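You operate a simulated robot arm through the tools that you are given. There is no shell and no other tool.

The job below is to be done with a simulated two-armed robot. You get a single attempt, and the scene is never put back.

JOB
Shut the vanity case, snap both clips and carry it in both hands to the stool.
Fine: set it on the middle of the seat.

It is judged by the outcome, as a careful person would: the job done as asked, and still so three seconds after it is handed in. It fails if anything else is knocked over, pushed out of place, dropped, spilled or broken.

ROBOT AND FRAMES
Two 7-joint arms with two-finger parallel grippers on one trunk, on a base that drives. Base frame: it is fixed to the floor where the robot stands at the start and does not move with it; the origin is under the middle of the robot, x ahead of it, y to its left, z up. Readings come in m, degrees, newtons and seconds.
The left shoulder is at the start at [0.05, 0.165, 1.255], the right one opposite. With the tool pointing down near the work surface each hand reaches from about 0.1 to 0.68 m from the robot's upright axis, wherever it stands, measured 20 degrees to its own side. Places, roughly: case clip by the coats [0.6, -0.1, 1.1]; case clip by the desk [0.5, 0, 1.1]; case lid [0.6, 0, 1]; seat of the stool [-0.9, 1.1, 0.4]; vanity case (20x39x14 cm) [0.5, 0, 0.9]. Payload 3.91 kg a hand.
Tool frame (each hand has its own): the origin (TCP) lies between the finger pads and is the grasp point; the fingertips stand 0.03 m ahead of it; z points along the fingers, y is the line along which they close. Largest opening 0.11 m; finger width 0.02, thickness 0.01; the body of the gripper, 0.048 by 0.112 m, starts 0.055 m behind the TCP.
Orientation is told as [roll, pitch, yaw] about the base's x, y, z axes, in that order, counted from this pose: with the fingers straight down and closing along the base's y, the tool's x points along the base's -x, its y along +y and its z along -z.

CONTROLS
- The arms move only by the tool arm_command. It takes "left_plan", "right_plan" or both (then of equal length, played together; a hand with none holds still); each is a list of rows, each an object (a shift or turn left out is 0, a gripper value left out holds the last) with "hand": the gripper command, from -1 (fully open) to 1 (shut), values between in proportion; "xyz": the shift along the tool's x, y, z in m, a list of three; "delta_rot": the turn, a rotation vector about the tool's x, y, z in degrees, a list of three. In form: [{"hand": hand, "xyz": [x, y, z], "delta_rot": [rx, ry, rz]}, ...]. A call has 1 to 20 rows; each row shifts and turns the commanded pose from where the row before left it, along the tool's axes as they then stand. Each row takes 0.2 s and may step no farther than 0.05 m and 8.6 degrees from the row before; otherwise, or with a gripper value out of range, the whole call is refused. A pose out of reach is approached as far as the arm can. The call stops where the force on the tool passes 40 N (or 10 N more than at its start, if that is more) or the arm is blocked; 0.2 s more then pass. Each finger travels about 0.045 m/s and halts on what it meets, pressing with about 30 N; the grip force reading is that of the motor and also rises with nothing between the fingers. The clock runs only during rows and for 0.2 s after the last one: add rows that do not move to give the fingers time. The reply holds the time, the measured pose of the TCP, the force on the tool along the base axes, the opening and the grip force, in the units named above and with some noise, with the torque about the TCP (base axes, N m) and any sound that the robot's microphone picked up.
- Cameras (640 x 400 px; columns grow to the right, rows downward): "scene" is now at [0.1165, -0.0059, 1.4578]; the picture's right is [-0.05, -1.00, 0.00], its down [-0.44, 0.02, -0.90] and it looks along [0.89, -0.05, -0.45] (base axes); focal length 214 px, centre (320, 200). "left" rides on the left gripper at [0.072, -0.017, -0.103] in its tool frame; the picture's right is [0.23, 0.97, 0.00], its down [-0.76, 0.18, -0.62] and it looks along [-0.61, 0.14, 0.78] (tool axes); focal length 222 px, centre (320, 200). "right" rides on the right gripper at [0.072, 0.017, -0.103] in its tool frame; the picture's right is [-0.23, 0.97, 0.00], its down [-0.76, -0.18, -0.62] and it looks along [-0.61, -0.14, 0.78] (tool axes); focal length 222 px, centre (320, 200). There is no depth. A picture from a camera that has moved, and an enlarged one, comes with that camera's place and axes in the base frame and with its lens. The place of the scene camera against the robot may be out by one fixed shift of up to 0.025 m in any direction.
- grab_frame(camera): a new picture of that camera. The clock stands still meanwhile.
- lift_body(by): slides the trunk up (or, below 0, down) by that many m; the arms and the scene camera ride with it, the base frame stays. It gives what a move gives, with no picture.
- base_move(legs): drives the robot by 1 to 6 legs, each [ahead, left, turn to the left] in m, m and degrees, along the robot's own axes; the way and the turn of a leg run together, so that a leg with both is an arc; at most 1.5 m and 180 degrees a leg. The arms and the cameras ride along, it lands a little off, and it stops where it bumps. It gives what a move gives.
- turn_head(pan, tilt): turns the head with the scene camera to pan (to the left, within 80 degrees either way) and tilt (down, from -29 to 69), counted from straight ahead of the robot. It gives what a move gives.
- close_up(camera, box): a new picture of the part [left, top, right, bottom] of that camera's present view, enlarged. The clock stands still meanwhile.
- job_done(): hands the job in; it is judged then, once.

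Nothing tells you exact positions but the pictures and the camera data. Unless the task says otherwise, let go and move clear before handing in.

The tools are called by a JSON object that holds its "name" and its "arguments". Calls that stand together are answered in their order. arm_command: Moves the arms, as the interface text tells. Its arguments: {"type":"object","properties":{"left_plan":{"type":"array","items":{"type":"object","properties":{"hand":{"type":"number"},"xyz":{"type":"array","items":{"type":"number"}},"delta_rot":{"type":"array","items":{"type":"number"}}}}},"right_plan":{"type":"array","items":{"type":"object","properties":{"hand":{"type":"number"},"xyz":{"type":"array","items":{"type":"number"}},"delta_rot":{"type":"array","items":{"type":"number"}}}}}},"required":[]} The other tools are called the same way: lift_body (by) slides the trunk up or down; base_move (legs) drives the base; turn_head (pan, tilt) turns the head that bears the scene camera; grab_frame (camera) takes a picture; close_up (camera, box) takes an enlarged picture of a part of a camera's view; job_done () hands the job in.

At the start:

```text
time_s: 0.0
left_tcp_pos: [0.3871, 0.1542, 1.3831]
left_orientation: [-0.1, 0.0, 0.0]
left_force: [0.2, 0.6, 0.3]
left_moment: [-0.01, 0.03, 0.0]
left_grip_width: 0.1099
left_gripper_force: 0.0
right_tcp_pos: [0.3282, -0.1289, 1.2872]
right_orientation: [0.2, -0.1, 0.0]
right_force: [0.1, 0.6, -0.1]
right_moment: [0.03, 0.01, -0.05]
right_grip_width: 0.1103
right_gripper_force: 0.1
trunk travel left (down, up): [-0.475, 0.028]
robot x, y, heading: [-0.0019, -0.0014, 0.1]
head pan, tilt: [-3.0, 26.4]
```

scene: 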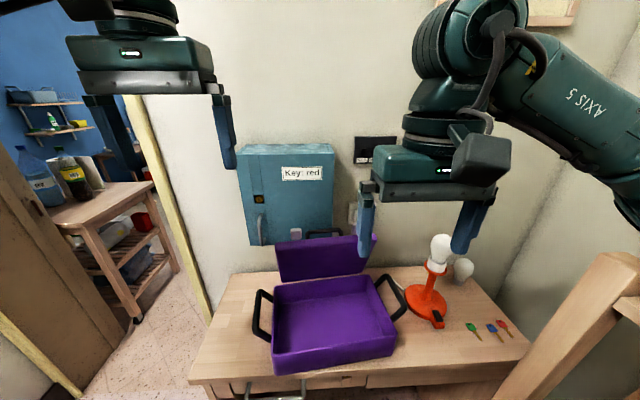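
right: 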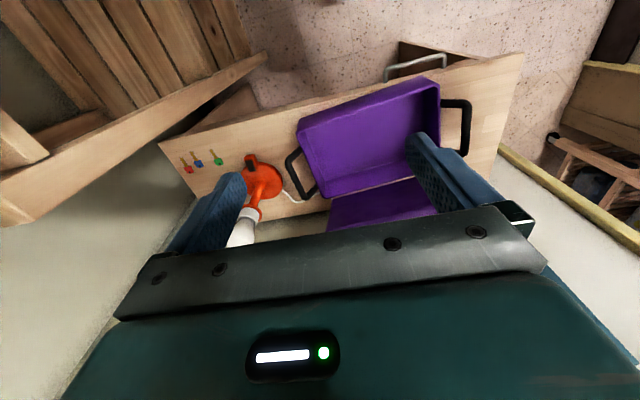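
left: 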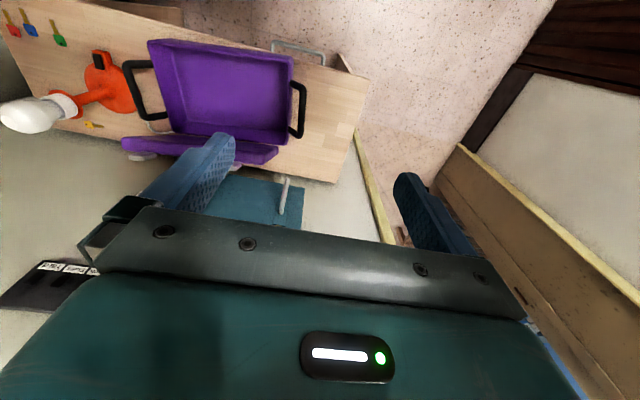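

The purple case stands open on the desk with its lid hinged up at the wall side and black handles at its two ends. I'll look closer before moving anything.

{"name": "close_up", "arguments": {"camera": "scene", "box": [220, 210, 420, 390]}}

{"name": "close_up", "arguments": {"camera": "left", "box": [80, 20, 340, 200]}}

{"name": "close_up", "arguments": {"camera": "right", "box": [230, 50, 500, 240]}}

```text
2.22 times, centred on (320, 300) of scene
camera zoom: at [0.1165, -0.0059, 1.4578], right [-0.05, -1.0, 0.0], down [-0.44, 0.02, -0.9], along [0.89, -0.05, -0.45], focal length 477 px, centre (320, -22)
```

zoom: 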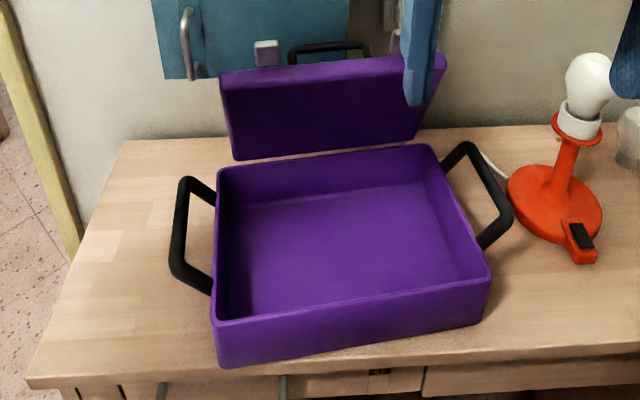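

```text
2.22 times, centred on (210, 110) of left
camera zoom: at [0.3146, 0.1369, 1.4855], right [-0.23, 0.97, 0.0], down [0.76, 0.18, 0.62], along [0.61, 0.14, -0.78], focal length 494 px, centre (564, 400)
```

zoom: 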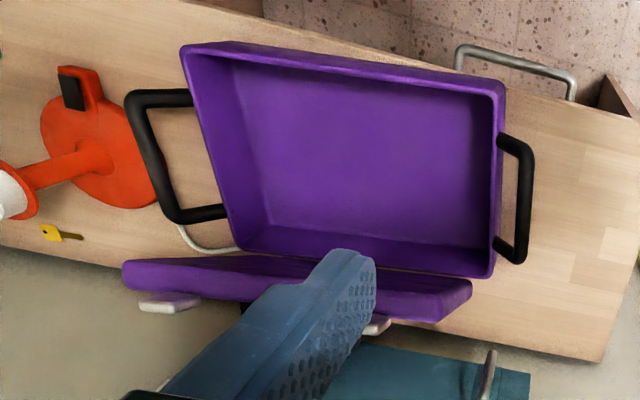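

```text
2.11 times, centred on (365, 145) of right
camera zoom: at [0.2535, -0.1121, 1.391], right [0.23, 0.97, 0.0], down [0.76, -0.18, 0.62], along [0.61, -0.14, -0.78], focal length 468 px, centre (225, 316)
```

zoom: 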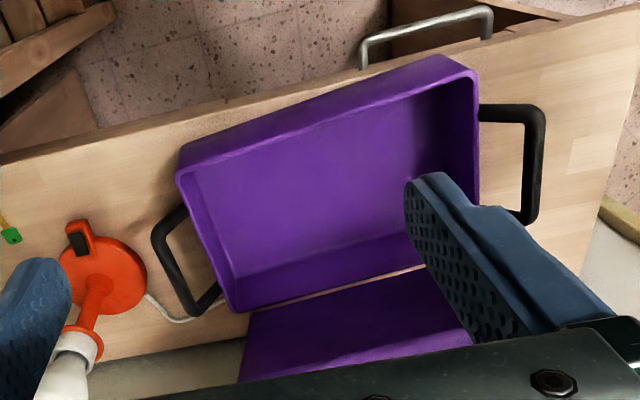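

The case's rim is at about z 0.90, roughly 0.30 x 0.20 m and centred near (0.515, -0.055), turned about 6 degrees. The lid stands open at the wall side with pale clips on its top edge. I'll move the hands aside for a clearer view.

{"name": "arm_command", "arguments": {"left_plan": [{"xyz": [0.03, 0.03, 0]}, {"xyz": [0.03, 0.03, 0]}, {"xyz": [0.03, 0.03, 0]}, {"xyz": [0, 0.03, 0]}], "right_plan": [{"xyz": [0.02, -0.03, -0.03]}, {"xyz": [0.02, -0.03, -0.03]}, {"xyz": [0.0, -0.03, -0.03]}, {"xyz": [0, -0.03, 0]}]}}

{"name": "grab_frame", "arguments": {"camera": "scene"}}

{"name": "grab_frame", "arguments": {"camera": "left"}}

{"name": "grab_frame", "arguments": {"camera": "right"}}

```text
time_s: 1.0
left_tcp_pos: [0.2952, 0.271, 1.3843]
left_orientation: [-0.1, 0.1, -0.1]
left_force: [0.2, 0.3, 0.8]
left_moment: [0.03, -0.04, 0.02]
left_grip_width: 0.11
left_gripper_force: 0.0
right_tcp_pos: [0.2871, -0.2506, 1.3783]
right_orientation: [0.2, 0.0, 0.0]
right_force: [0.0, -0.5, -0.8]
right_moment: [0.03, 0.03, 0.0]
right_grip_width: 0.1098
right_gripper_force: 0.0
trunk travel left (down, up): [-0.475, 0.028]
robot x, y, heading: [-0.0008, -0.0015, -0.1]
head pan, tilt: [-3.0, 26.4]
```

```text
taken
camera scene: at [0.1164, -0.0065, 1.4578], right [-0.05, -1.0, 0.0], down [-0.44, 0.02, -0.9], along [0.89, -0.05, -0.44], focal length 214 px, centre (320, 200)
```

scene: 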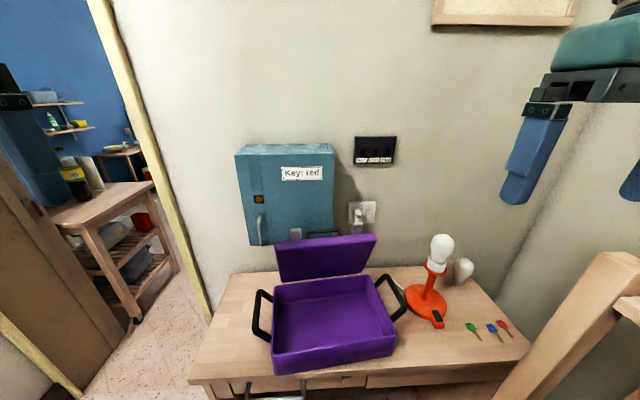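

```text
taken
camera left: at [0.2238, 0.254, 1.4868], right [-0.23, 0.97, 0.0], down [0.76, 0.18, 0.62], along [0.61, 0.14, -0.78], focal length 222 px, centre (320, 200)
```

left: 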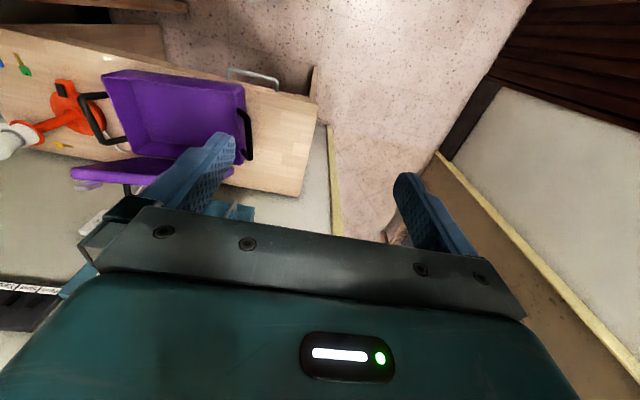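

```text
taken
camera right: at [0.2134, -0.2329, 1.4818], right [0.23, 0.97, 0.0], down [0.76, -0.18, 0.62], along [0.61, -0.14, -0.78], focal length 222 px, centre (320, 200)
```

right: 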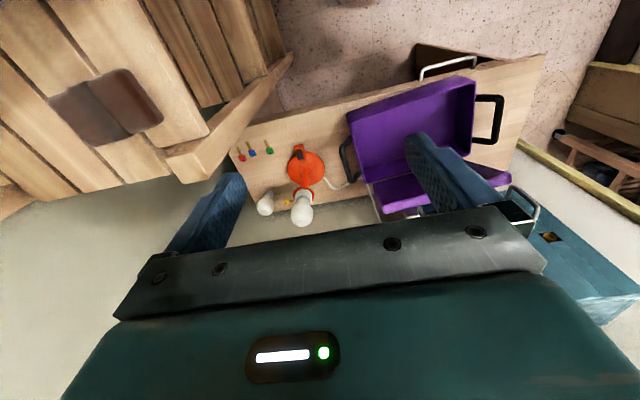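

The view is clear now; I'll zoom in on the lid with its clips and check the surroundings.

{"name": "close_up", "arguments": {"camera": "scene", "box": [230, 190, 430, 315]}}

{"name": "close_up", "arguments": {"camera": "left", "box": [60, 60, 260, 220]}}

{"name": "close_up", "arguments": {"camera": "right", "box": [340, 60, 540, 220]}}

{"name": "turn_head", "arguments": {"pan": 80, "tilt": 35}}

{"name": "grab_frame", "arguments": {"camera": "scene"}}

```text
3.20 times, centred on (330, 252) of scene
camera zoom: at [0.1164, -0.0065, 1.4578], right [-0.05, -1.0, 0.0], down [-0.44, 0.02, -0.9], along [0.89, -0.05, -0.44], focal length 686 px, centre (288, 32)
```

zoom: 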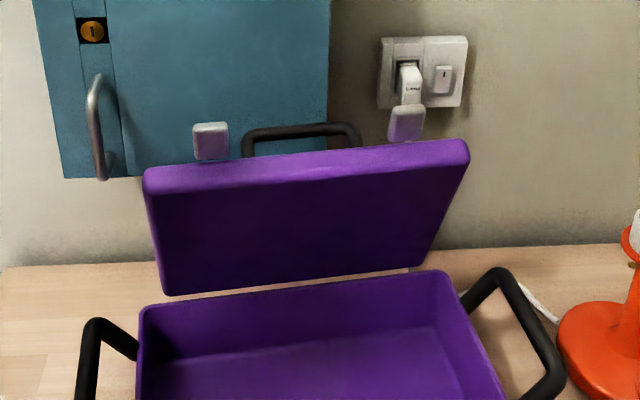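

```text
2.50 times, centred on (160, 140) of left
camera zoom: at [0.2238, 0.254, 1.4868], right [-0.23, 0.97, 0.0], down [0.76, 0.18, 0.62], along [0.61, 0.14, -0.78], focal length 555 px, centre (720, 350)
```

zoom: 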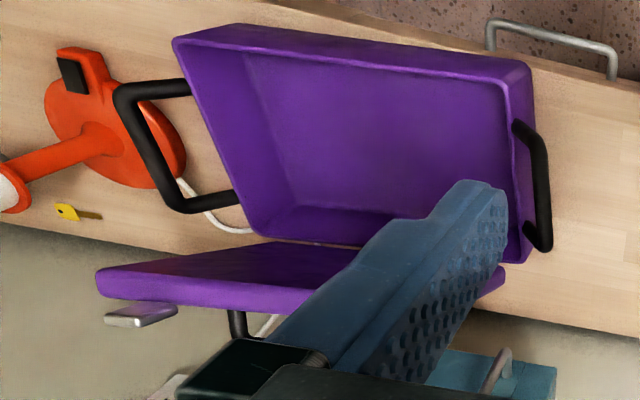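

```text
2.50 times, centred on (440, 140) of right
camera zoom: at [0.2134, -0.2329, 1.4818], right [0.23, 0.97, 0.0], down [0.76, -0.18, 0.62], along [0.61, -0.14, -0.78], focal length 555 px, centre (20, 350)
```

zoom: 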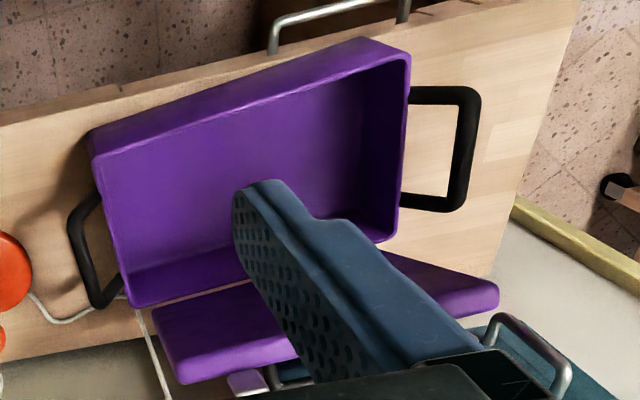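

```text
time_s: 2.6
left_tcp_pos: [0.2968, 0.2713, 1.3838]
left_orientation: [0.0, 0.1, 0.0]
left_force: [-0.5, 0.1, 1.0]
left_moment: [-0.02, -0.01, 0.02]
left_grip_width: 0.1101
left_gripper_force: 0.1
right_tcp_pos: [0.2873, -0.249, 1.3782]
right_orientation: [0.2, 0.1, 0.0]
right_force: [0.4, -0.2, 0.6]
right_moment: [-0.01, 0.0, -0.04]
right_grip_width: 0.1102
right_gripper_force: 0.1
trunk travel left (down, up): [-0.475, 0.028]
robot x, y, heading: [-0.0007, 0.0001, -0.0]
head pan, tilt: [80.0, 35.0]
```

```text
taken
camera scene: at [0.0403, 0.0856, 1.4444], right [0.98, -0.17, 0.0], down [-0.1, -0.56, -0.82], along [0.14, 0.81, -0.57], focal length 214 px, centre (320, 200)
```

scene: 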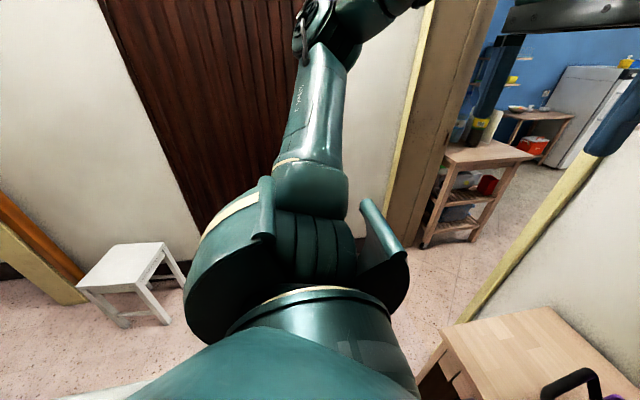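

The small white stool is behind and to the robot's left. Before touching the lid I'll bring the left hand's camera round to view it from the side.

{"name": "turn_head", "arguments": {"pan": -3, "tilt": 30}}

{"name": "arm_command", "arguments": {"left_plan": [{"delta_rot": [0, 0, 8.5], "xyz": [0, 0.02, 0]}, {"delta_rot": [0, 0, 8.5], "xyz": [0, 0.02, 0]}, {"delta_rot": [0, 0, 8.5], "xyz": [0, 0.02, 0]}, {"delta_rot": [0, 0, 8.5]}, {"delta_rot": [0, 0, 8.5]}, {"delta_rot": [0, 0, 8.5]}, {"delta_rot": [0, 0, 8.5]}, {"delta_rot": [0, 0, 8.5]}, {"delta_rot": [0, 0, 8.5]}, {"delta_rot": [0, 0, 8.5]}, {"delta_rot": [0, -8, 0]}, {"delta_rot": [0, -8, 0]}, {"delta_rot": [0, -8, 0]}, {"delta_rot": [0, -6, 0]}]}}

{"name": "grab_frame", "arguments": {"camera": "left"}}

```text
time_s: 4.1
left_tcp_pos: [0.2976, 0.2713, 1.384]
left_orientation: [-0.1, 0.0, 0.0]
left_force: [0.2, 0.3, 0.0]
left_moment: [0.01, 0.02, 0.03]
left_grip_width: 0.1102
left_gripper_force: 0.0
right_tcp_pos: [0.2871, -0.2496, 1.3778]
right_orientation: [0.1, 0.0, -0.1]
right_force: [-0.4, -0.4, 0.2]
right_moment: [0.0, 0.0, 0.02]
right_grip_width: 0.11
right_gripper_force: 0.0
trunk travel left (down, up): [-0.475, 0.028]
robot x, y, heading: [-0.0049, 0.0001, 0.0]
head pan, tilt: [-3.0, 30.0]
```

```text
time_s: 7.1
left_tcp_pos: [0.2431, 0.1873, 1.3073]
left_orientation: [-0.1, -30.1, -84.9]
left_force: [-0.2, -0.1, -0.4]
left_moment: [0.03, 0.02, -0.03]
left_grip_width: 0.1102
left_gripper_force: 0.0
left hand out of reach, approached as far as the arm can: row 3, 4, 5, 6, 7, 8, 9, 10
right_tcp_pos: [0.2867, -0.2492, 1.3784]
right_orientation: [0.1, 0.0, 0.0]
right_force: [0.3, -0.1, -0.5]
right_moment: [0.0, 0.01, 0.03]
right_grip_width: 0.11
right_gripper_force: 0.1
trunk travel left (down, up): [-0.475, 0.028]
robot x, y, heading: [-0.0021, 0.0, -0.0]
head pan, tilt: [-3.0, 30.0]
```

```text
taken
camera left: at [0.2165, 0.2996, 1.3592], right [0.95, 0.28, -0.12], down [0.21, -0.33, 0.92], along [0.22, -0.9, -0.37], focal length 222 px, centre (320, 200)
```

left: 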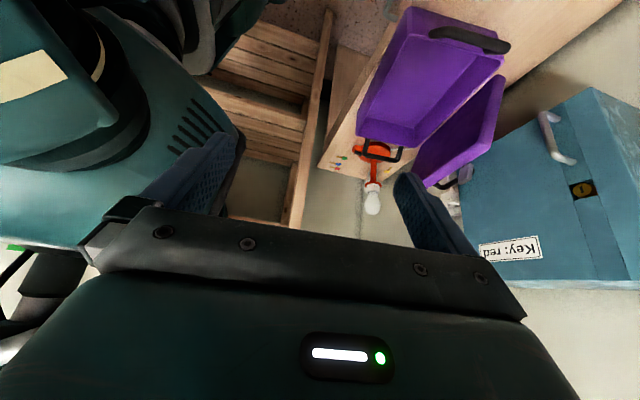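

The camera sees the case upside down from the left. I'll bring it further forward and left for a proper side view of the lid.

{"name": "arm_command", "arguments": {"left_plan": [{"xyz": [0.029, 0.0355, 0.0027]}, {"xyz": [0.029, 0.0355, 0.0027]}, {"xyz": [0.029, 0.0355, 0.0027]}, {"xyz": [0.029, 0.0355, 0.0027]}, {"xyz": [0.029, 0.0355, 0.0027]}, {"xyz": [0.029, 0.0355, 0.0027]}]}}

{"name": "grab_frame", "arguments": {"camera": "left"}}

{"name": "grab_frame", "arguments": {"camera": "scene"}}

```text
time_s: 8.5
left_tcp_pos: [0.2709, 0.1797, 1.2703]
left_orientation: [-0.1, -30.1, -84.8]
left_force: [0.1, -0.5, 0.4]
left_moment: [-0.03, 0.03, 0.0]
left_grip_width: 0.1099
left_gripper_force: 0.1
left hand out of reach, approached as far as the arm can: row 1, 2, 3, 4, 5, 6
right_tcp_pos: [0.2871, -0.2495, 1.3777]
right_orientation: [0.1, -0.1, 0.0]
right_force: [0.5, 0.1, -0.5]
right_moment: [-0.02, 0.01, -0.03]
right_grip_width: 0.11
right_gripper_force: 0.1
trunk travel left (down, up): [-0.475, 0.028]
robot x, y, heading: [0.0026, -0.0006, -0.0]
head pan, tilt: [-3.0, 30.0]
```

```text
taken
camera left: at [0.2454, 0.2927, 1.3224], right [0.95, 0.28, -0.12], down [0.21, -0.33, 0.92], along [0.22, -0.9, -0.37], focal length 222 px, centre (320, 200)
```

left: 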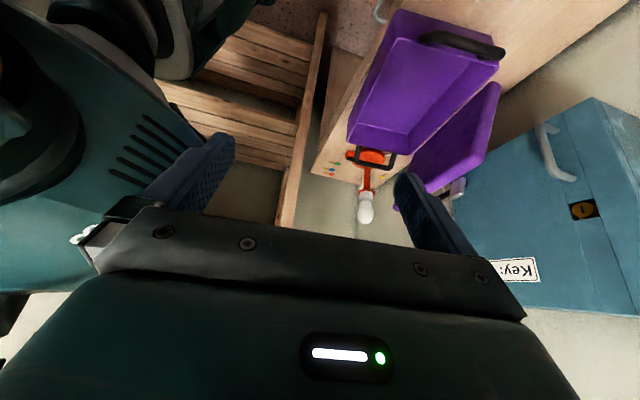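

```text
taken
camera scene: at [0.1153, -0.0059, 1.4521], right [-0.05, -1.0, 0.0], down [-0.5, 0.03, -0.87], along [0.86, -0.05, -0.5], focal length 214 px, centre (320, 200)
```

scene: 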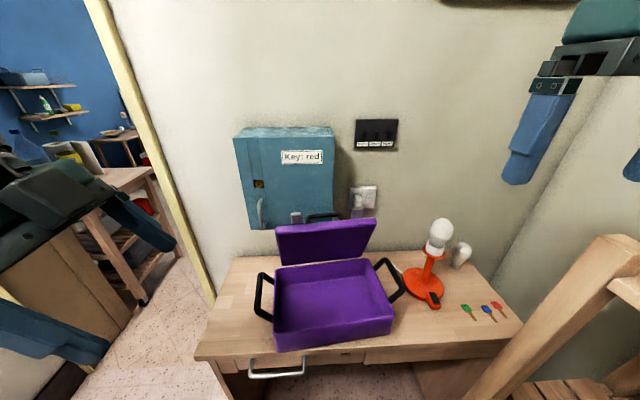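

The left arm can't reach far in this attitude, but the view still shows the lid's angle. I'll zoom in here.

{"name": "close_up", "arguments": {"camera": "left", "box": [330, 0, 530, 220]}}

{"name": "close_up", "arguments": {"camera": "scene", "box": [230, 170, 430, 360]}}

{"name": "close_up", "arguments": {"camera": "right", "box": [340, 60, 540, 220]}}

```text
1.82 times, centred on (430, 110) of left
camera zoom: at [0.2454, 0.2927, 1.3224], right [0.95, 0.28, -0.12], down [0.21, -0.33, 0.92], along [0.22, -0.9, -0.37], focal length 404 px, centre (120, 364)
```

zoom: 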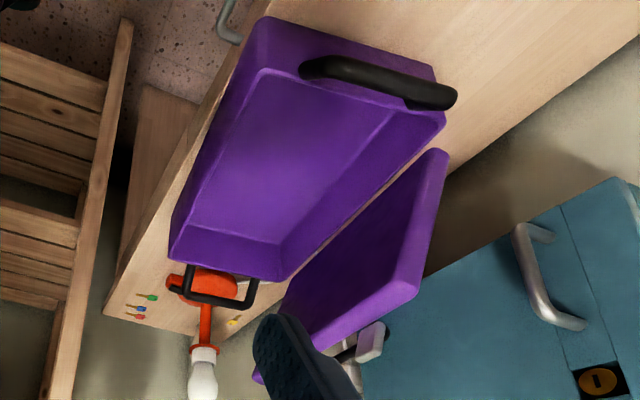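

```text
2.11 times, centred on (330, 265) of scene
camera zoom: at [0.1153, -0.0059, 1.4521], right [-0.05, -1.0, 0.0], down [-0.5, 0.03, -0.87], along [0.86, -0.05, -0.5], focal length 452 px, centre (299, 63)
```

zoom: 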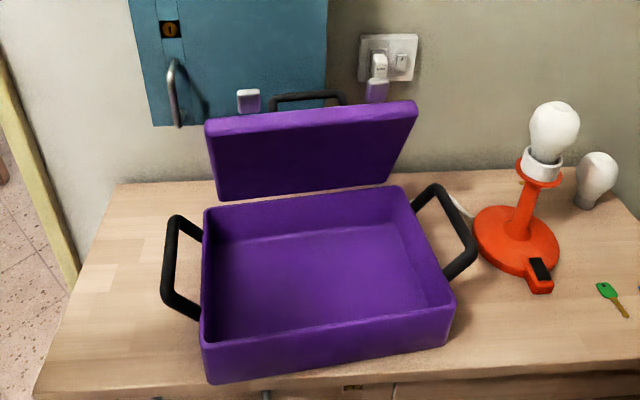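

```text
2.50 times, centred on (440, 140) of right
camera zoom: at [0.2137, -0.2319, 1.4817], right [0.23, 0.97, 0.0], down [0.76, -0.18, 0.62], along [0.61, -0.14, -0.78], focal length 555 px, centre (20, 350)
```

zoom: 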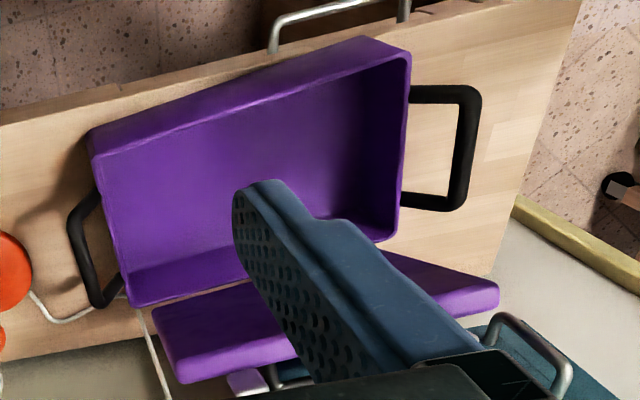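

The lid leans towards the robot: its hinge is near x 0.61, z 0.91 and its top edge near x 0.52–0.58, z 1.12. The lamp is clear to the right at about (0.6, -0.39). I'll put the left hand back upright and then shut the lid from behind with closed right fingers.

{"name": "arm_command", "arguments": {"left_plan": [{"delta_rot": [0, 8, 0]}, {"delta_rot": [0, 8, 0]}, {"delta_rot": [0, 8, 0]}, {"delta_rot": [0, 6, 0]}, {"delta_rot": [0, 0, -8.5]}, {"delta_rot": [0, 0, -8.5]}, {"delta_rot": [0, 0, -8.5]}, {"delta_rot": [0, 0, -8.5]}, {"delta_rot": [0, 0, -8.5]}, {"delta_rot": [0, 0, -8.5]}, {"delta_rot": [0, 0, -8.5]}, {"delta_rot": [0, 0, -8.5]}, {"delta_rot": [0, 0, -8.5]}, {"delta_rot": [0, 0, -8.5]}], "right_plan": [{"hand": 1}, {}, {}, {}, {}, {}, {}, {}, {}, {}, {}, {}, {}, {}]}}

{"name": "grab_frame", "arguments": {"camera": "right"}}

```text
time_s: 11.5
left_tcp_pos: [0.2713, 0.1788, 1.2669]
left_orientation: [-0.1, 0.0, 0.2]
left_force: [1.1, -0.4, -1.0]
left_moment: [0.0, 0.01, 0.0]
left_grip_width: 0.11
left_gripper_force: 0.0
left hand out of reach, approached as far as the arm can: row 3
right_tcp_pos: [0.2873, -0.2503, 1.3772]
right_orientation: [0.1, 0.0, 0.0]
right_force: [-0.6, 1.1, 0.3]
right_moment: [0.02, 0.02, 0.0]
right_grip_width: 0.0002
right_gripper_force: 29.8
trunk travel left (down, up): [-0.475, 0.028]
robot x, y, heading: [-0.0034, 0.0002, 0.4]
head pan, tilt: [-3.0, 30.0]
```

```text
taken
camera right: at [0.2136, -0.2318, 1.4818], right [0.23, 0.97, 0.0], down [0.76, -0.18, 0.62], along [0.61, -0.14, -0.78], focal length 222 px, centre (320, 200)
```

right: 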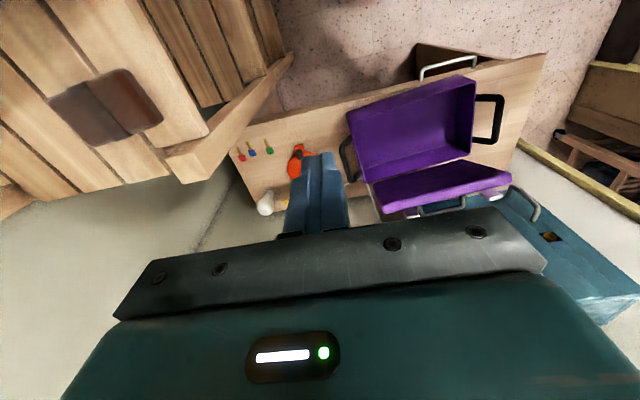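

Commands restart from the real pose after a miss, which helps. Now the right camera has a clear view of the lid, so I'll zoom in to fix the lid's top corners.

{"name": "close_up", "arguments": {"camera": "right", "box": [330, 60, 550, 230]}}

{"name": "close_up", "arguments": {"camera": "scene", "box": [260, 195, 400, 285]}}

{"name": "close_up", "arguments": {"camera": "left", "box": [60, 20, 360, 220]}}

```text
2.35 times, centred on (440, 145) of right
camera zoom: at [0.2136, -0.2318, 1.4818], right [0.23, 0.97, 0.0], down [0.76, -0.18, 0.62], along [0.61, -0.14, -0.78], focal length 523 px, centre (38, 329)
```

zoom: 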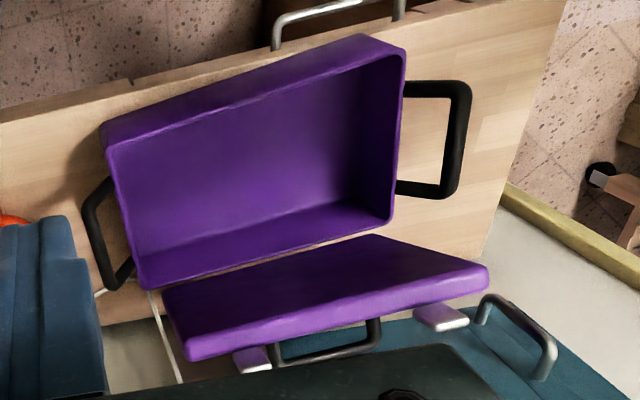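

```text
4.44 times, centred on (330, 240) of scene
camera zoom: at [0.1152, -0.0058, 1.4522], right [-0.05, -1.0, 0.0], down [-0.5, 0.03, -0.87], along [0.86, -0.05, -0.5], focal length 953 px, centre (276, 22)
```

zoom: 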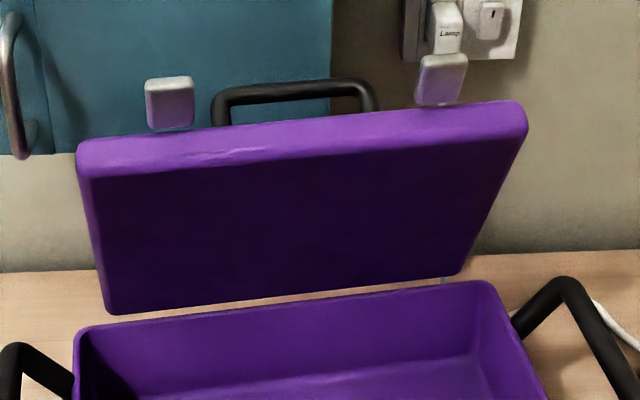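

```text
2.00 times, centred on (210, 120) of left
camera zoom: at [0.1997, 0.1618, 1.3692], right [-0.23, 0.97, 0.0], down [0.76, 0.18, 0.62], along [0.61, 0.14, -0.78], focal length 444 px, centre (540, 360)
```

zoom: 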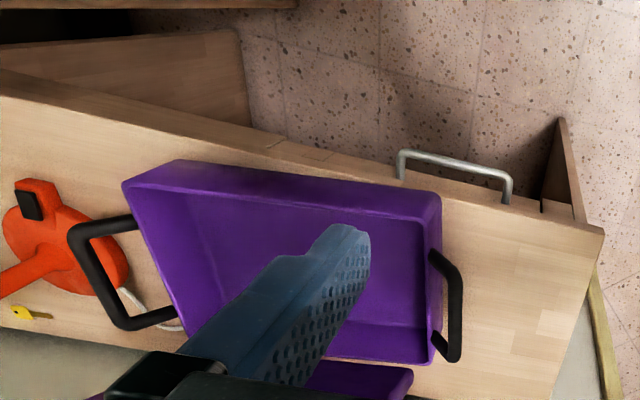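

The clips and a black carry handle are all on the lid, and my corner estimates differ by 2–3 cm. I'll close the left fingers to clear its view and re-measure.

{"name": "arm_command", "arguments": {"left_plan": [{"hand": 1, "xyz": [0.0, 0.03, -0.03]}, {"xyz": [0.0, 0.03, -0.03]}, {"xyz": [0, 0.0, -0.03]}, {}, {}, {}, {}, {}]}}

{"name": "close_up", "arguments": {"camera": "left", "box": [90, 40, 290, 165]}}

{"name": "grab_frame", "arguments": {"camera": "left"}}

{"name": "close_up", "arguments": {"camera": "right", "box": [335, 70, 515, 182]}}

```text
time_s: 13.3
left_tcp_pos: [0.27, 0.24, 1.3568]
left_orientation: [-0.1, 0.0, -0.1]
left_force: [0.2, -1.2, -0.1]
left_moment: [-0.01, 0.02, -0.01]
left_grip_width: 0.0
left_gripper_force: 30.4
right_tcp_pos: [0.2874, -0.2499, 1.3781]
right_orientation: [0.2, 0.0, 0.0]
right_force: [0.5, -0.6, 0.6]
right_moment: [0.0, -0.04, 0.0]
right_grip_width: 0.0
right_gripper_force: 30.0
trunk travel left (down, up): [-0.475, 0.028]
robot x, y, heading: [-0.0037, -0.0013, -0.0]
head pan, tilt: [-3.0, 30.0]
```

```text
3.20 times, centred on (190, 102) of left
camera zoom: at [0.1993, 0.2232, 1.4605], right [-0.23, 0.97, 0.0], down [0.76, 0.18, 0.62], along [0.61, 0.14, -0.78], focal length 711 px, centre (736, 512)
```

zoom: 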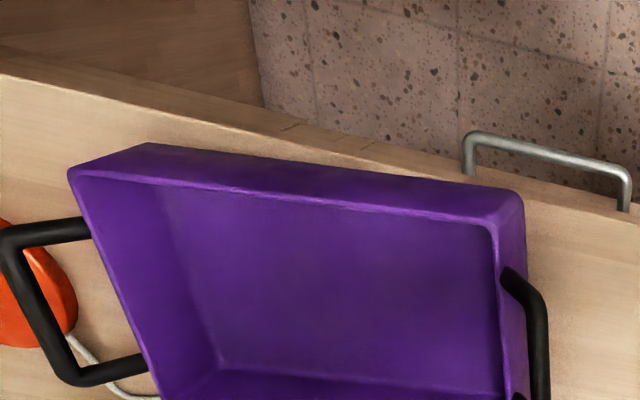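

```text
taken
camera left: at [0.1993, 0.2232, 1.4605], right [-0.23, 0.97, 0.0], down [0.76, 0.18, 0.62], along [0.61, 0.14, -0.78], focal length 222 px, centre (320, 200)
```

left: 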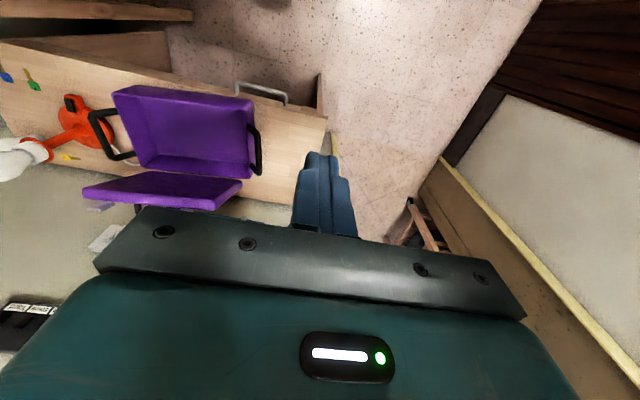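

```text
3.56 times, centred on (425, 126) of right
camera zoom: at [0.2136, -0.2318, 1.4818], right [0.23, 0.97, 0.0], down [0.76, -0.18, 0.62], along [0.61, -0.14, -0.78], focal length 790 px, centre (-53, 463)
```

zoom: 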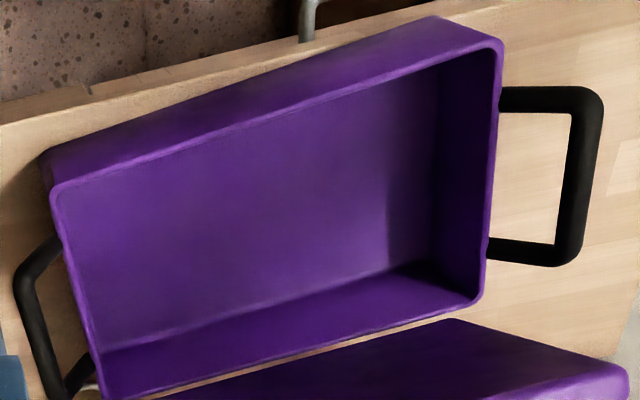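

Re-measured: rim corners are (0.398, 0.089, 0.919), (0.430, -0.205, 0.920), (0.589, 0.109) and (0.611, -0.188), giving a yaw of about 5.8 degrees. The handles slope up to about z 0.954. Next come the lid and clips.

{"name": "close_up", "arguments": {"camera": "left", "box": [70, 155, 260, 260]}}

{"name": "close_up", "arguments": {"camera": "right", "box": [380, 150, 560, 260]}}

```text
3.37 times, centred on (165, 208) of left
camera zoom: at [0.1993, 0.2232, 1.4605], right [-0.23, 0.97, 0.0], down [0.76, 0.18, 0.62], along [0.61, 0.14, -0.78], focal length 748 px, centre (842, 175)
```

zoom: 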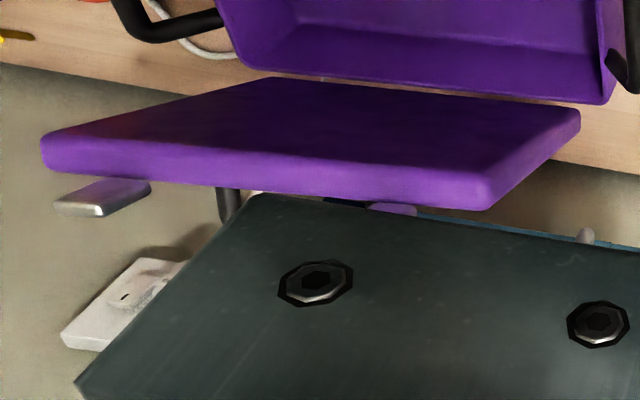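

```text
3.56 times, centred on (470, 205) of right
camera zoom: at [0.2136, -0.2318, 1.4818], right [0.23, 0.97, 0.0], down [0.76, -0.18, 0.62], along [0.61, -0.14, -0.78], focal length 790 px, centre (-213, 182)
```

zoom: 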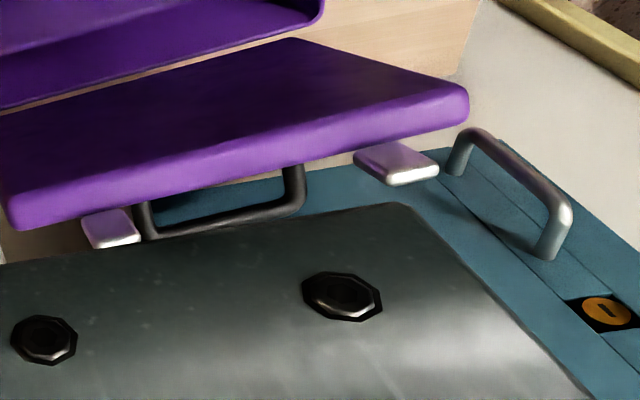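

The lid is a 0.25 x 0.19 m panel leaning 21 degrees forward; the clips stick out past its free edge near (0.545, 0.036, 1.134) and (0.558, -0.118, 1.14), with the carry handle between them. I'll take the closed right fingers over and behind the lid near its right end, at y about -0.155.

{"name": "arm_command", "arguments": {"right_plan": [{"xyz": [-0.0381, 0.0106, 0.0142], "hand": 1}, {"xyz": [-0.0381, 0.0106, 0.0142]}, {"xyz": [-0.0381, 0.0106, 0.0142]}, {"xyz": [-0.0381, 0.0106, 0.0142]}, {"xyz": [-0.0381, 0.0106, 0.0142]}, {"xyz": [-0.0381, 0.0106, 0.0142]}, {"xyz": [-0.0381, 0.0106, 0.0142]}, {"xyz": [-0.0381, 0.0106, 0.0142]}, {"xyz": [-0.0381, 0.0106, 0.0142]}, {}]}}

{"name": "grab_frame", "arguments": {"camera": "scene"}}

{"name": "grab_frame", "arguments": {"camera": "left"}}

{"name": "grab_frame", "arguments": {"camera": "right"}}

```text
time_s: 15.5
left_tcp_pos: [0.272, 0.2388, 1.3566]
left_orientation: [-0.1, 0.1, 0.0]
left_force: [0.0, -0.2, -0.2]
left_moment: [-0.01, 0.01, -0.02]
left_grip_width: 0.0
left_gripper_force: 29.9
right_tcp_pos: [0.6283, -0.1557, 1.2489]
right_orientation: [0.1, -0.1, 0.1]
right_force: [0.5, -0.4, 0.9]
right_moment: [0.0, -0.01, 0.02]
right_grip_width: 0.0
right_gripper_force: 30.0
trunk travel left (down, up): [-0.475, 0.028]
robot x, y, heading: [0.003, 0.0025, 0.2]
head pan, tilt: [-3.0, 30.0]
```

```text
taken
camera scene: at [0.1161, -0.0071, 1.452], right [-0.05, -1.0, 0.0], down [-0.5, 0.03, -0.87], along [0.86, -0.04, -0.5], focal length 214 px, centre (320, 200)
```

scene: 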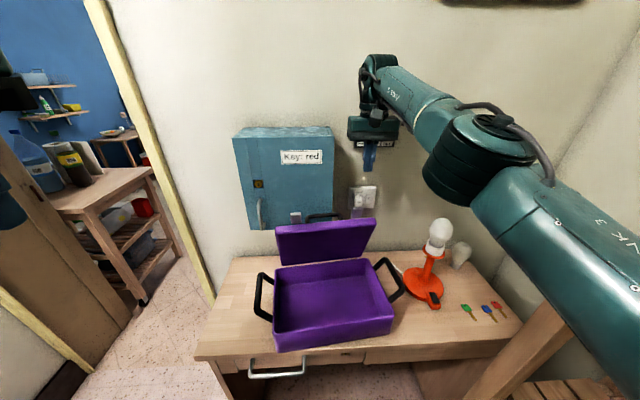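

```text
taken
camera left: at [0.2001, 0.2219, 1.4606], right [-0.23, 0.97, 0.0], down [0.76, 0.18, 0.62], along [0.61, 0.14, -0.78], focal length 222 px, centre (320, 200)
```

left: 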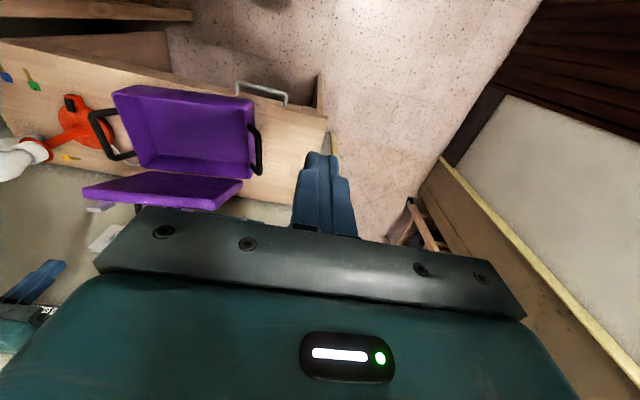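

```text
taken
camera right: at [0.555, -0.1369, 1.3531], right [0.23, 0.97, 0.0], down [0.76, -0.18, 0.62], along [0.61, -0.14, -0.78], focal length 222 px, centre (320, 200)
```

right: 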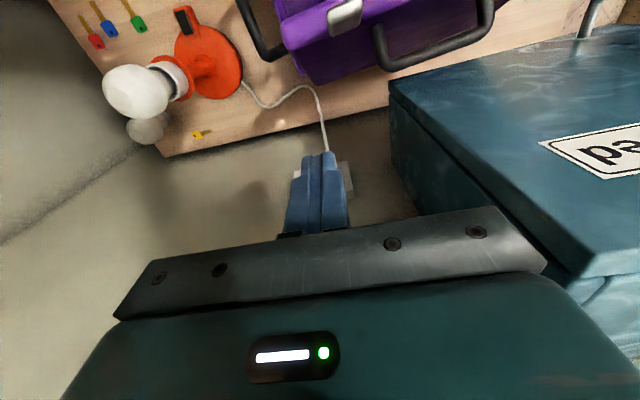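

The right fingers are above the gap behind the lid, clear of the cabinet side. I'll descend behind the panel.

{"name": "arm_command", "arguments": {"right_plan": [{"xyz": [0, 0, 0.04]}, {"xyz": [0, 0, 0.04]}, {"xyz": [0, 0, 0.04]}, {"xyz": [0, 0, 0.038]}]}}

{"name": "grab_frame", "arguments": {"camera": "right"}}

{"name": "close_up", "arguments": {"camera": "scene", "box": [240, 110, 480, 300]}}

```text
time_s: 16.5
left_tcp_pos: [0.2721, 0.2401, 1.3588]
left_orientation: [-0.2, 0.1, 0.0]
left_force: [0.0, -0.4, 0.0]
left_moment: [0.0, 0.01, -0.01]
left_grip_width: 0.0
left_gripper_force: 30.1
right_tcp_pos: [0.6307, -0.1536, 1.0904]
right_orientation: [0.1, 0.0, 0.0]
right_force: [-0.4, -0.2, 1.0]
right_moment: [-0.01, -0.04, 0.03]
right_grip_width: 0.0
right_gripper_force: 30.0
trunk travel left (down, up): [-0.475, 0.028]
robot x, y, heading: [-0.0006, -0.0003, -0.0]
head pan, tilt: [-3.0, 30.0]
```

```text
taken
camera right: at [0.5567, -0.1365, 1.1944], right [0.23, 0.97, 0.0], down [0.76, -0.18, 0.62], along [0.61, -0.14, -0.78], focal length 222 px, centre (320, 200)
```

right: 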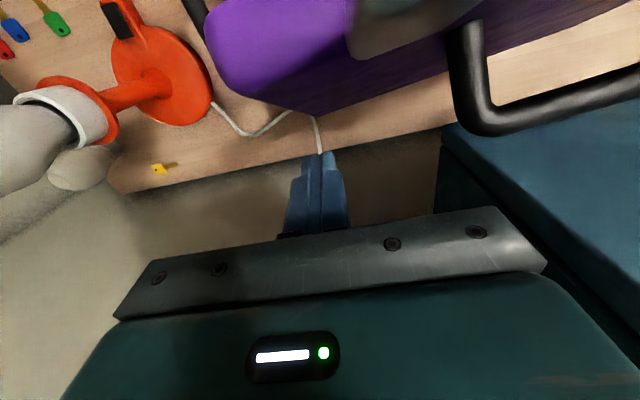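

```text
2.11 times, centred on (360, 205) of scene
camera zoom: at [0.1155, -0.0059, 1.4522], right [-0.05, -1.0, 0.0], down [-0.5, 0.03, -0.87], along [0.86, -0.05, -0.5], focal length 452 px, centre (236, 190)
```

zoom: 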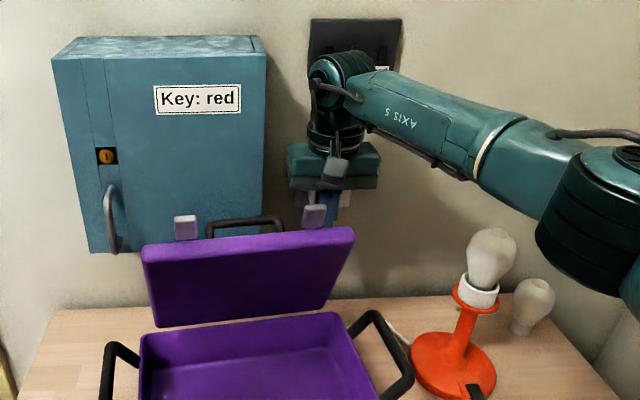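

Fingers are behind the panel with the carry handle clear to the side. I'll draw the lid forward gently and check.

{"name": "arm_command", "arguments": {"right_plan": [{"xyz": [0.01, 0, 0]}, {"xyz": [0.01, 0, 0]}, {"xyz": [0.01, 0, 0.002]}, {"xyz": [0.01, 0, 0.002]}]}}

{"name": "close_up", "arguments": {"camera": "scene", "box": [240, 110, 480, 300]}}

{"name": "close_up", "arguments": {"camera": "left", "box": [70, 60, 290, 260]}}

```text
time_s: 17.5
left_tcp_pos: [0.272, 0.2405, 1.3576]
left_orientation: [-0.1, 0.0, 0.0]
left_force: [0.3, -0.1, 1.0]
left_moment: [-0.02, 0.04, 0.0]
left_grip_width: 0.0002
left_gripper_force: 30.1
right_tcp_pos: [0.5897, -0.1546, 1.0867]
right_orientation: [0.1, -0.2, 0.0]
right_force: [0.5, 0.4, 0.3]
right_moment: [-0.02, -0.01, 0.0]
right_grip_width: 0.0001
right_gripper_force: 29.7
trunk travel left (down, up): [-0.475, 0.028]
robot x, y, heading: [-0.0005, -0.0002, 0.1]
head pan, tilt: [-3.0, 30.0]
```

```text
2.11 times, centred on (360, 205) of scene
camera zoom: at [0.1151, -0.006, 1.4522], right [-0.05, -1.0, 0.0], down [-0.5, 0.03, -0.87], along [0.86, -0.05, -0.5], focal length 452 px, centre (236, 190)
```

zoom: 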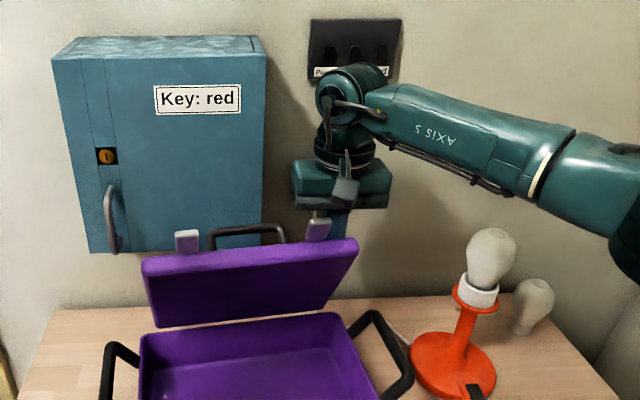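

```text
2.00 times, centred on (180, 160) of left
camera zoom: at [0.1992, 0.2231, 1.4606], right [-0.23, 0.97, 0.0], down [0.76, 0.18, 0.62], along [0.61, 0.14, -0.78], focal length 444 px, centre (600, 280)
```

zoom: 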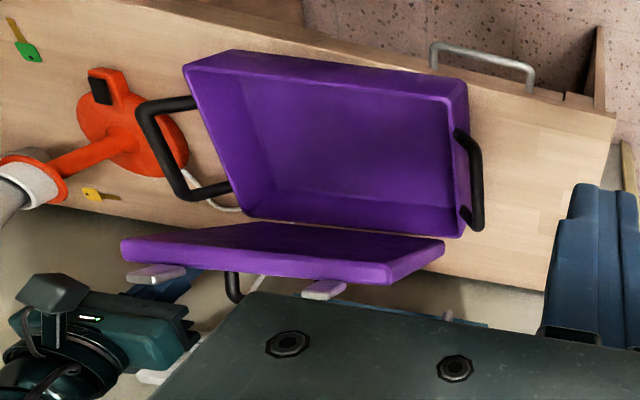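

The lid is moving with almost no resistance. I'll continue along its arc.

{"name": "arm_command", "arguments": {"right_plan": [{"xyz": [0.011, 0, 0.004]}, {"xyz": [0.011, 0, 0.005]}, {"xyz": [0.01, 0, 0.006]}, {"xyz": [0.01, 0, 0.007]}, {"xyz": [0.009, 0, 0.008]}, {"xyz": [0.009, 0, 0.008]}]}}

{"name": "close_up", "arguments": {"camera": "scene", "box": [240, 110, 480, 300]}}

{"name": "close_up", "arguments": {"camera": "left", "box": [70, 60, 290, 260]}}

```text
time_s: 18.9
left_tcp_pos: [0.27, 0.2505, 1.3561]
left_orientation: [-0.6, 0.0, 0.1]
left_force: [0.1, 0.9, 0.3]
left_moment: [-0.01, 0.01, -0.01]
left_grip_width: 0.0
left_gripper_force: 29.7
right_tcp_pos: [0.5301, -0.1437, 1.0524]
right_orientation: [-0.6, -0.1, 0.4]
right_force: [0.0, -0.2, -0.3]
right_moment: [-0.03, 0.01, -0.01]
right_grip_width: 0.0
right_gripper_force: 29.6
trunk travel left (down, up): [-0.475, 0.028]
robot x, y, heading: [0.0013, -0.0011, 0.2]
head pan, tilt: [-3.0, 30.0]
```

```text
2.11 times, centred on (360, 205) of scene
camera zoom: at [0.1151, 0.0051, 1.4526], right [-0.05, -1.0, 0.01], down [-0.5, 0.02, -0.87], along [0.86, -0.05, -0.5], focal length 452 px, centre (236, 190)
```

zoom: 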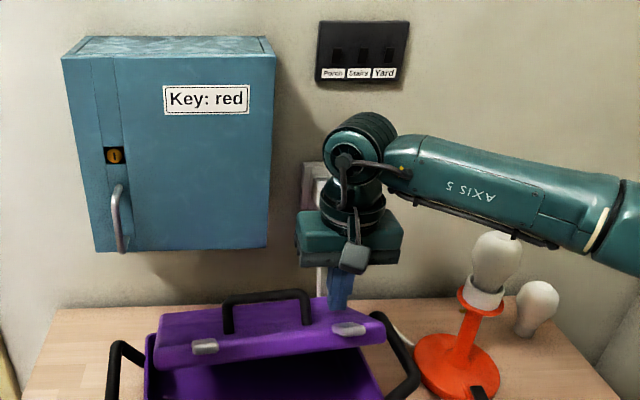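

```text
2.00 times, centred on (180, 160) of left
camera zoom: at [0.1988, 0.2346, 1.459], right [-0.23, 0.97, -0.01], down [0.76, 0.19, 0.62], along [0.61, 0.13, -0.78], focal length 444 px, centre (600, 280)
```

zoom: 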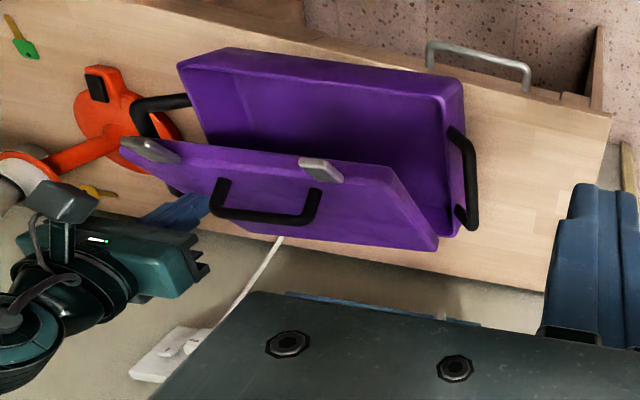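

The lid is about two-thirds down, though the trunk swayed a centimetre. I'll press it the rest of the way down from above.

{"name": "arm_command", "arguments": {"right_plan": [{"xyz": [0.008, 0, 0.01]}, {"xyz": [0.007, 0, 0.01]}, {"xyz": [0.006, 0, 0.01]}, {"xyz": [0.005, 0, 0.01]}, {"xyz": [0.004, 0, 0.01]}, {"xyz": [0.003, 0, 0.008]}]}}

{"name": "close_up", "arguments": {"camera": "scene", "box": [240, 150, 480, 340]}}

{"name": "close_up", "arguments": {"camera": "left", "box": [70, 60, 290, 260]}}

```text
time_s: 20.5
left_tcp_pos: [0.2631, 0.2627, 1.3541]
left_orientation: [-1.3, -0.3, 0.2]
left_force: [-0.4, 0.9, 0.9]
left_moment: [0.0, -0.02, 0.01]
left_grip_width: 0.0001
left_gripper_force: 30.1
right_tcp_pos: [0.4939, -0.1245, 1.002]
right_orientation: [-0.8, -1.1, 1.8]
right_force: [-0.3, -0.1, 0.0]
right_moment: [0.03, 0.0, 0.03]
right_grip_width: 0.0001
right_gripper_force: 30.1
trunk travel left (down, up): [-0.475, 0.028]
robot x, y, heading: [-0.0032, 0.0066, 0.2]
head pan, tilt: [-3.0, 30.0]
stopped in row 6 (right hand): the arm was blocked; the commanded pose is now the measured one
```

```text
2.11 times, centred on (360, 245) of scene
camera zoom: at [0.1085, 0.0178, 1.4524], right [-0.05, -1.0, 0.02], down [-0.49, 0.01, -0.87], along [0.87, -0.05, -0.49], focal length 452 px, centre (236, 105)
```

zoom: 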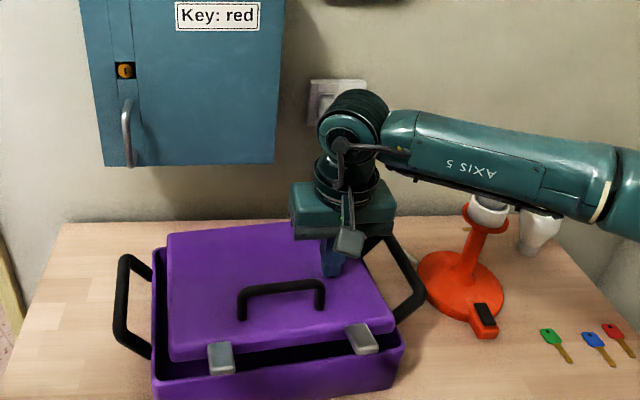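

```text
2.00 times, centred on (180, 160) of left
camera zoom: at [0.191, 0.2476, 1.4571], right [-0.23, 0.97, -0.02], down [0.76, 0.19, 0.62], along [0.61, 0.13, -0.78], focal length 444 px, centre (600, 280)
```

zoom: 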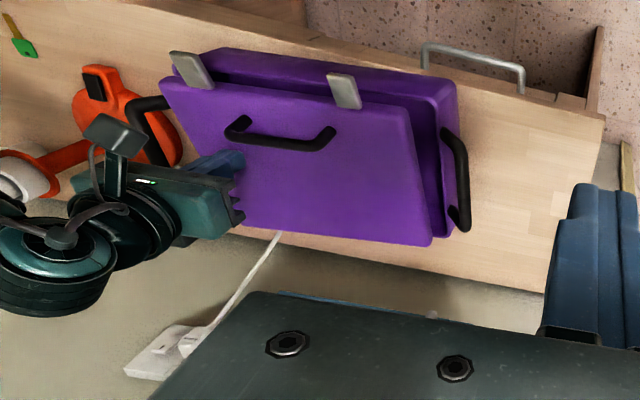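

The hand feels no force, yet the arm is blocked and the trunk is leaning. The right forearm must be pressing on the lamp, so I'll back out the way I came at once.

{"name": "arm_command", "arguments": {"right_plan": [{"xyz": [-0.005, 0, -0.01]}, {"xyz": [-0.006, 0, -0.01]}, {"xyz": [-0.007, 0, -0.01]}, {"xyz": [-0.008, 0, -0.01]}, {"xyz": [-0.009, 0, -0.01]}, {"xyz": [-0.009, 0, -0.01]}]}}

{"name": "close_up", "arguments": {"camera": "scene", "box": [240, 150, 480, 340]}}

{"name": "grab_frame", "arguments": {"camera": "scene"}}

{"name": "grab_frame", "arguments": {"camera": "left"}}

```text
time_s: 21.9
left_tcp_pos: [0.2698, 0.2404, 1.3589]
left_orientation: [-0.2, 0.0, 0.1]
left_force: [0.5, -0.1, 0.9]
left_moment: [-0.03, 0.03, 0.01]
left_grip_width: 0.0
left_gripper_force: 29.4
right_tcp_pos: [0.5431, -0.148, 1.059]
right_orientation: [0.1, -0.6, 0.7]
right_force: [0.1, -0.3, 1.0]
right_moment: [-0.04, 0.0, -0.01]
right_grip_width: 0.0001
right_gripper_force: 30.0
trunk travel left (down, up): [-0.475, 0.028]
robot x, y, heading: [0.0027, -0.0026, -0.2]
head pan, tilt: [-3.0, 30.0]
```

```text
2.11 times, centred on (360, 245) of scene
camera zoom: at [0.1145, -0.0047, 1.4528], right [-0.05, -1.0, 0.0], down [-0.5, 0.02, -0.87], along [0.87, -0.05, -0.5], focal length 452 px, centre (236, 105)
```

zoom: 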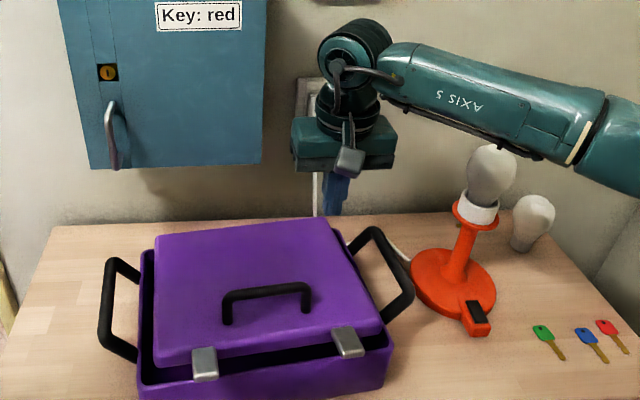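

```text
taken
camera scene: at [0.1145, -0.0047, 1.4528], right [-0.05, -1.0, 0.0], down [-0.5, 0.02, -0.87], along [0.87, -0.05, -0.5], focal length 214 px, centre (320, 200)
```

scene: 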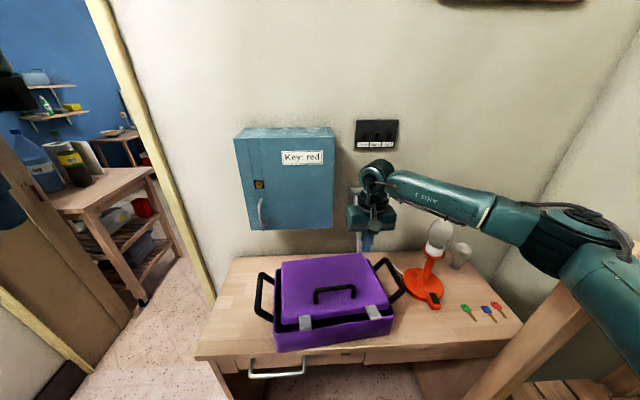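

```text
taken
camera left: at [0.1984, 0.2244, 1.4609], right [-0.23, 0.97, 0.0], down [0.76, 0.18, 0.62], along [0.61, 0.14, -0.78], focal length 222 px, centre (320, 200)
```

left: 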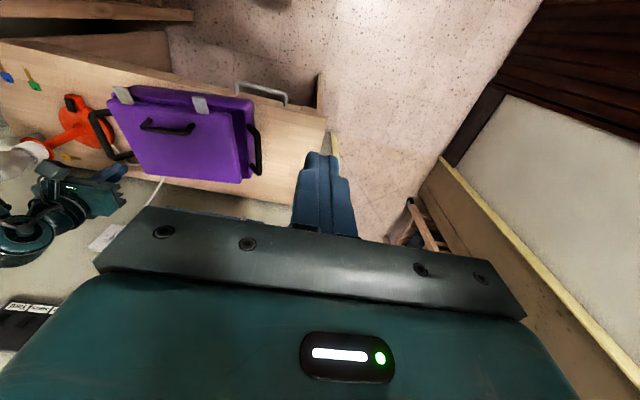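

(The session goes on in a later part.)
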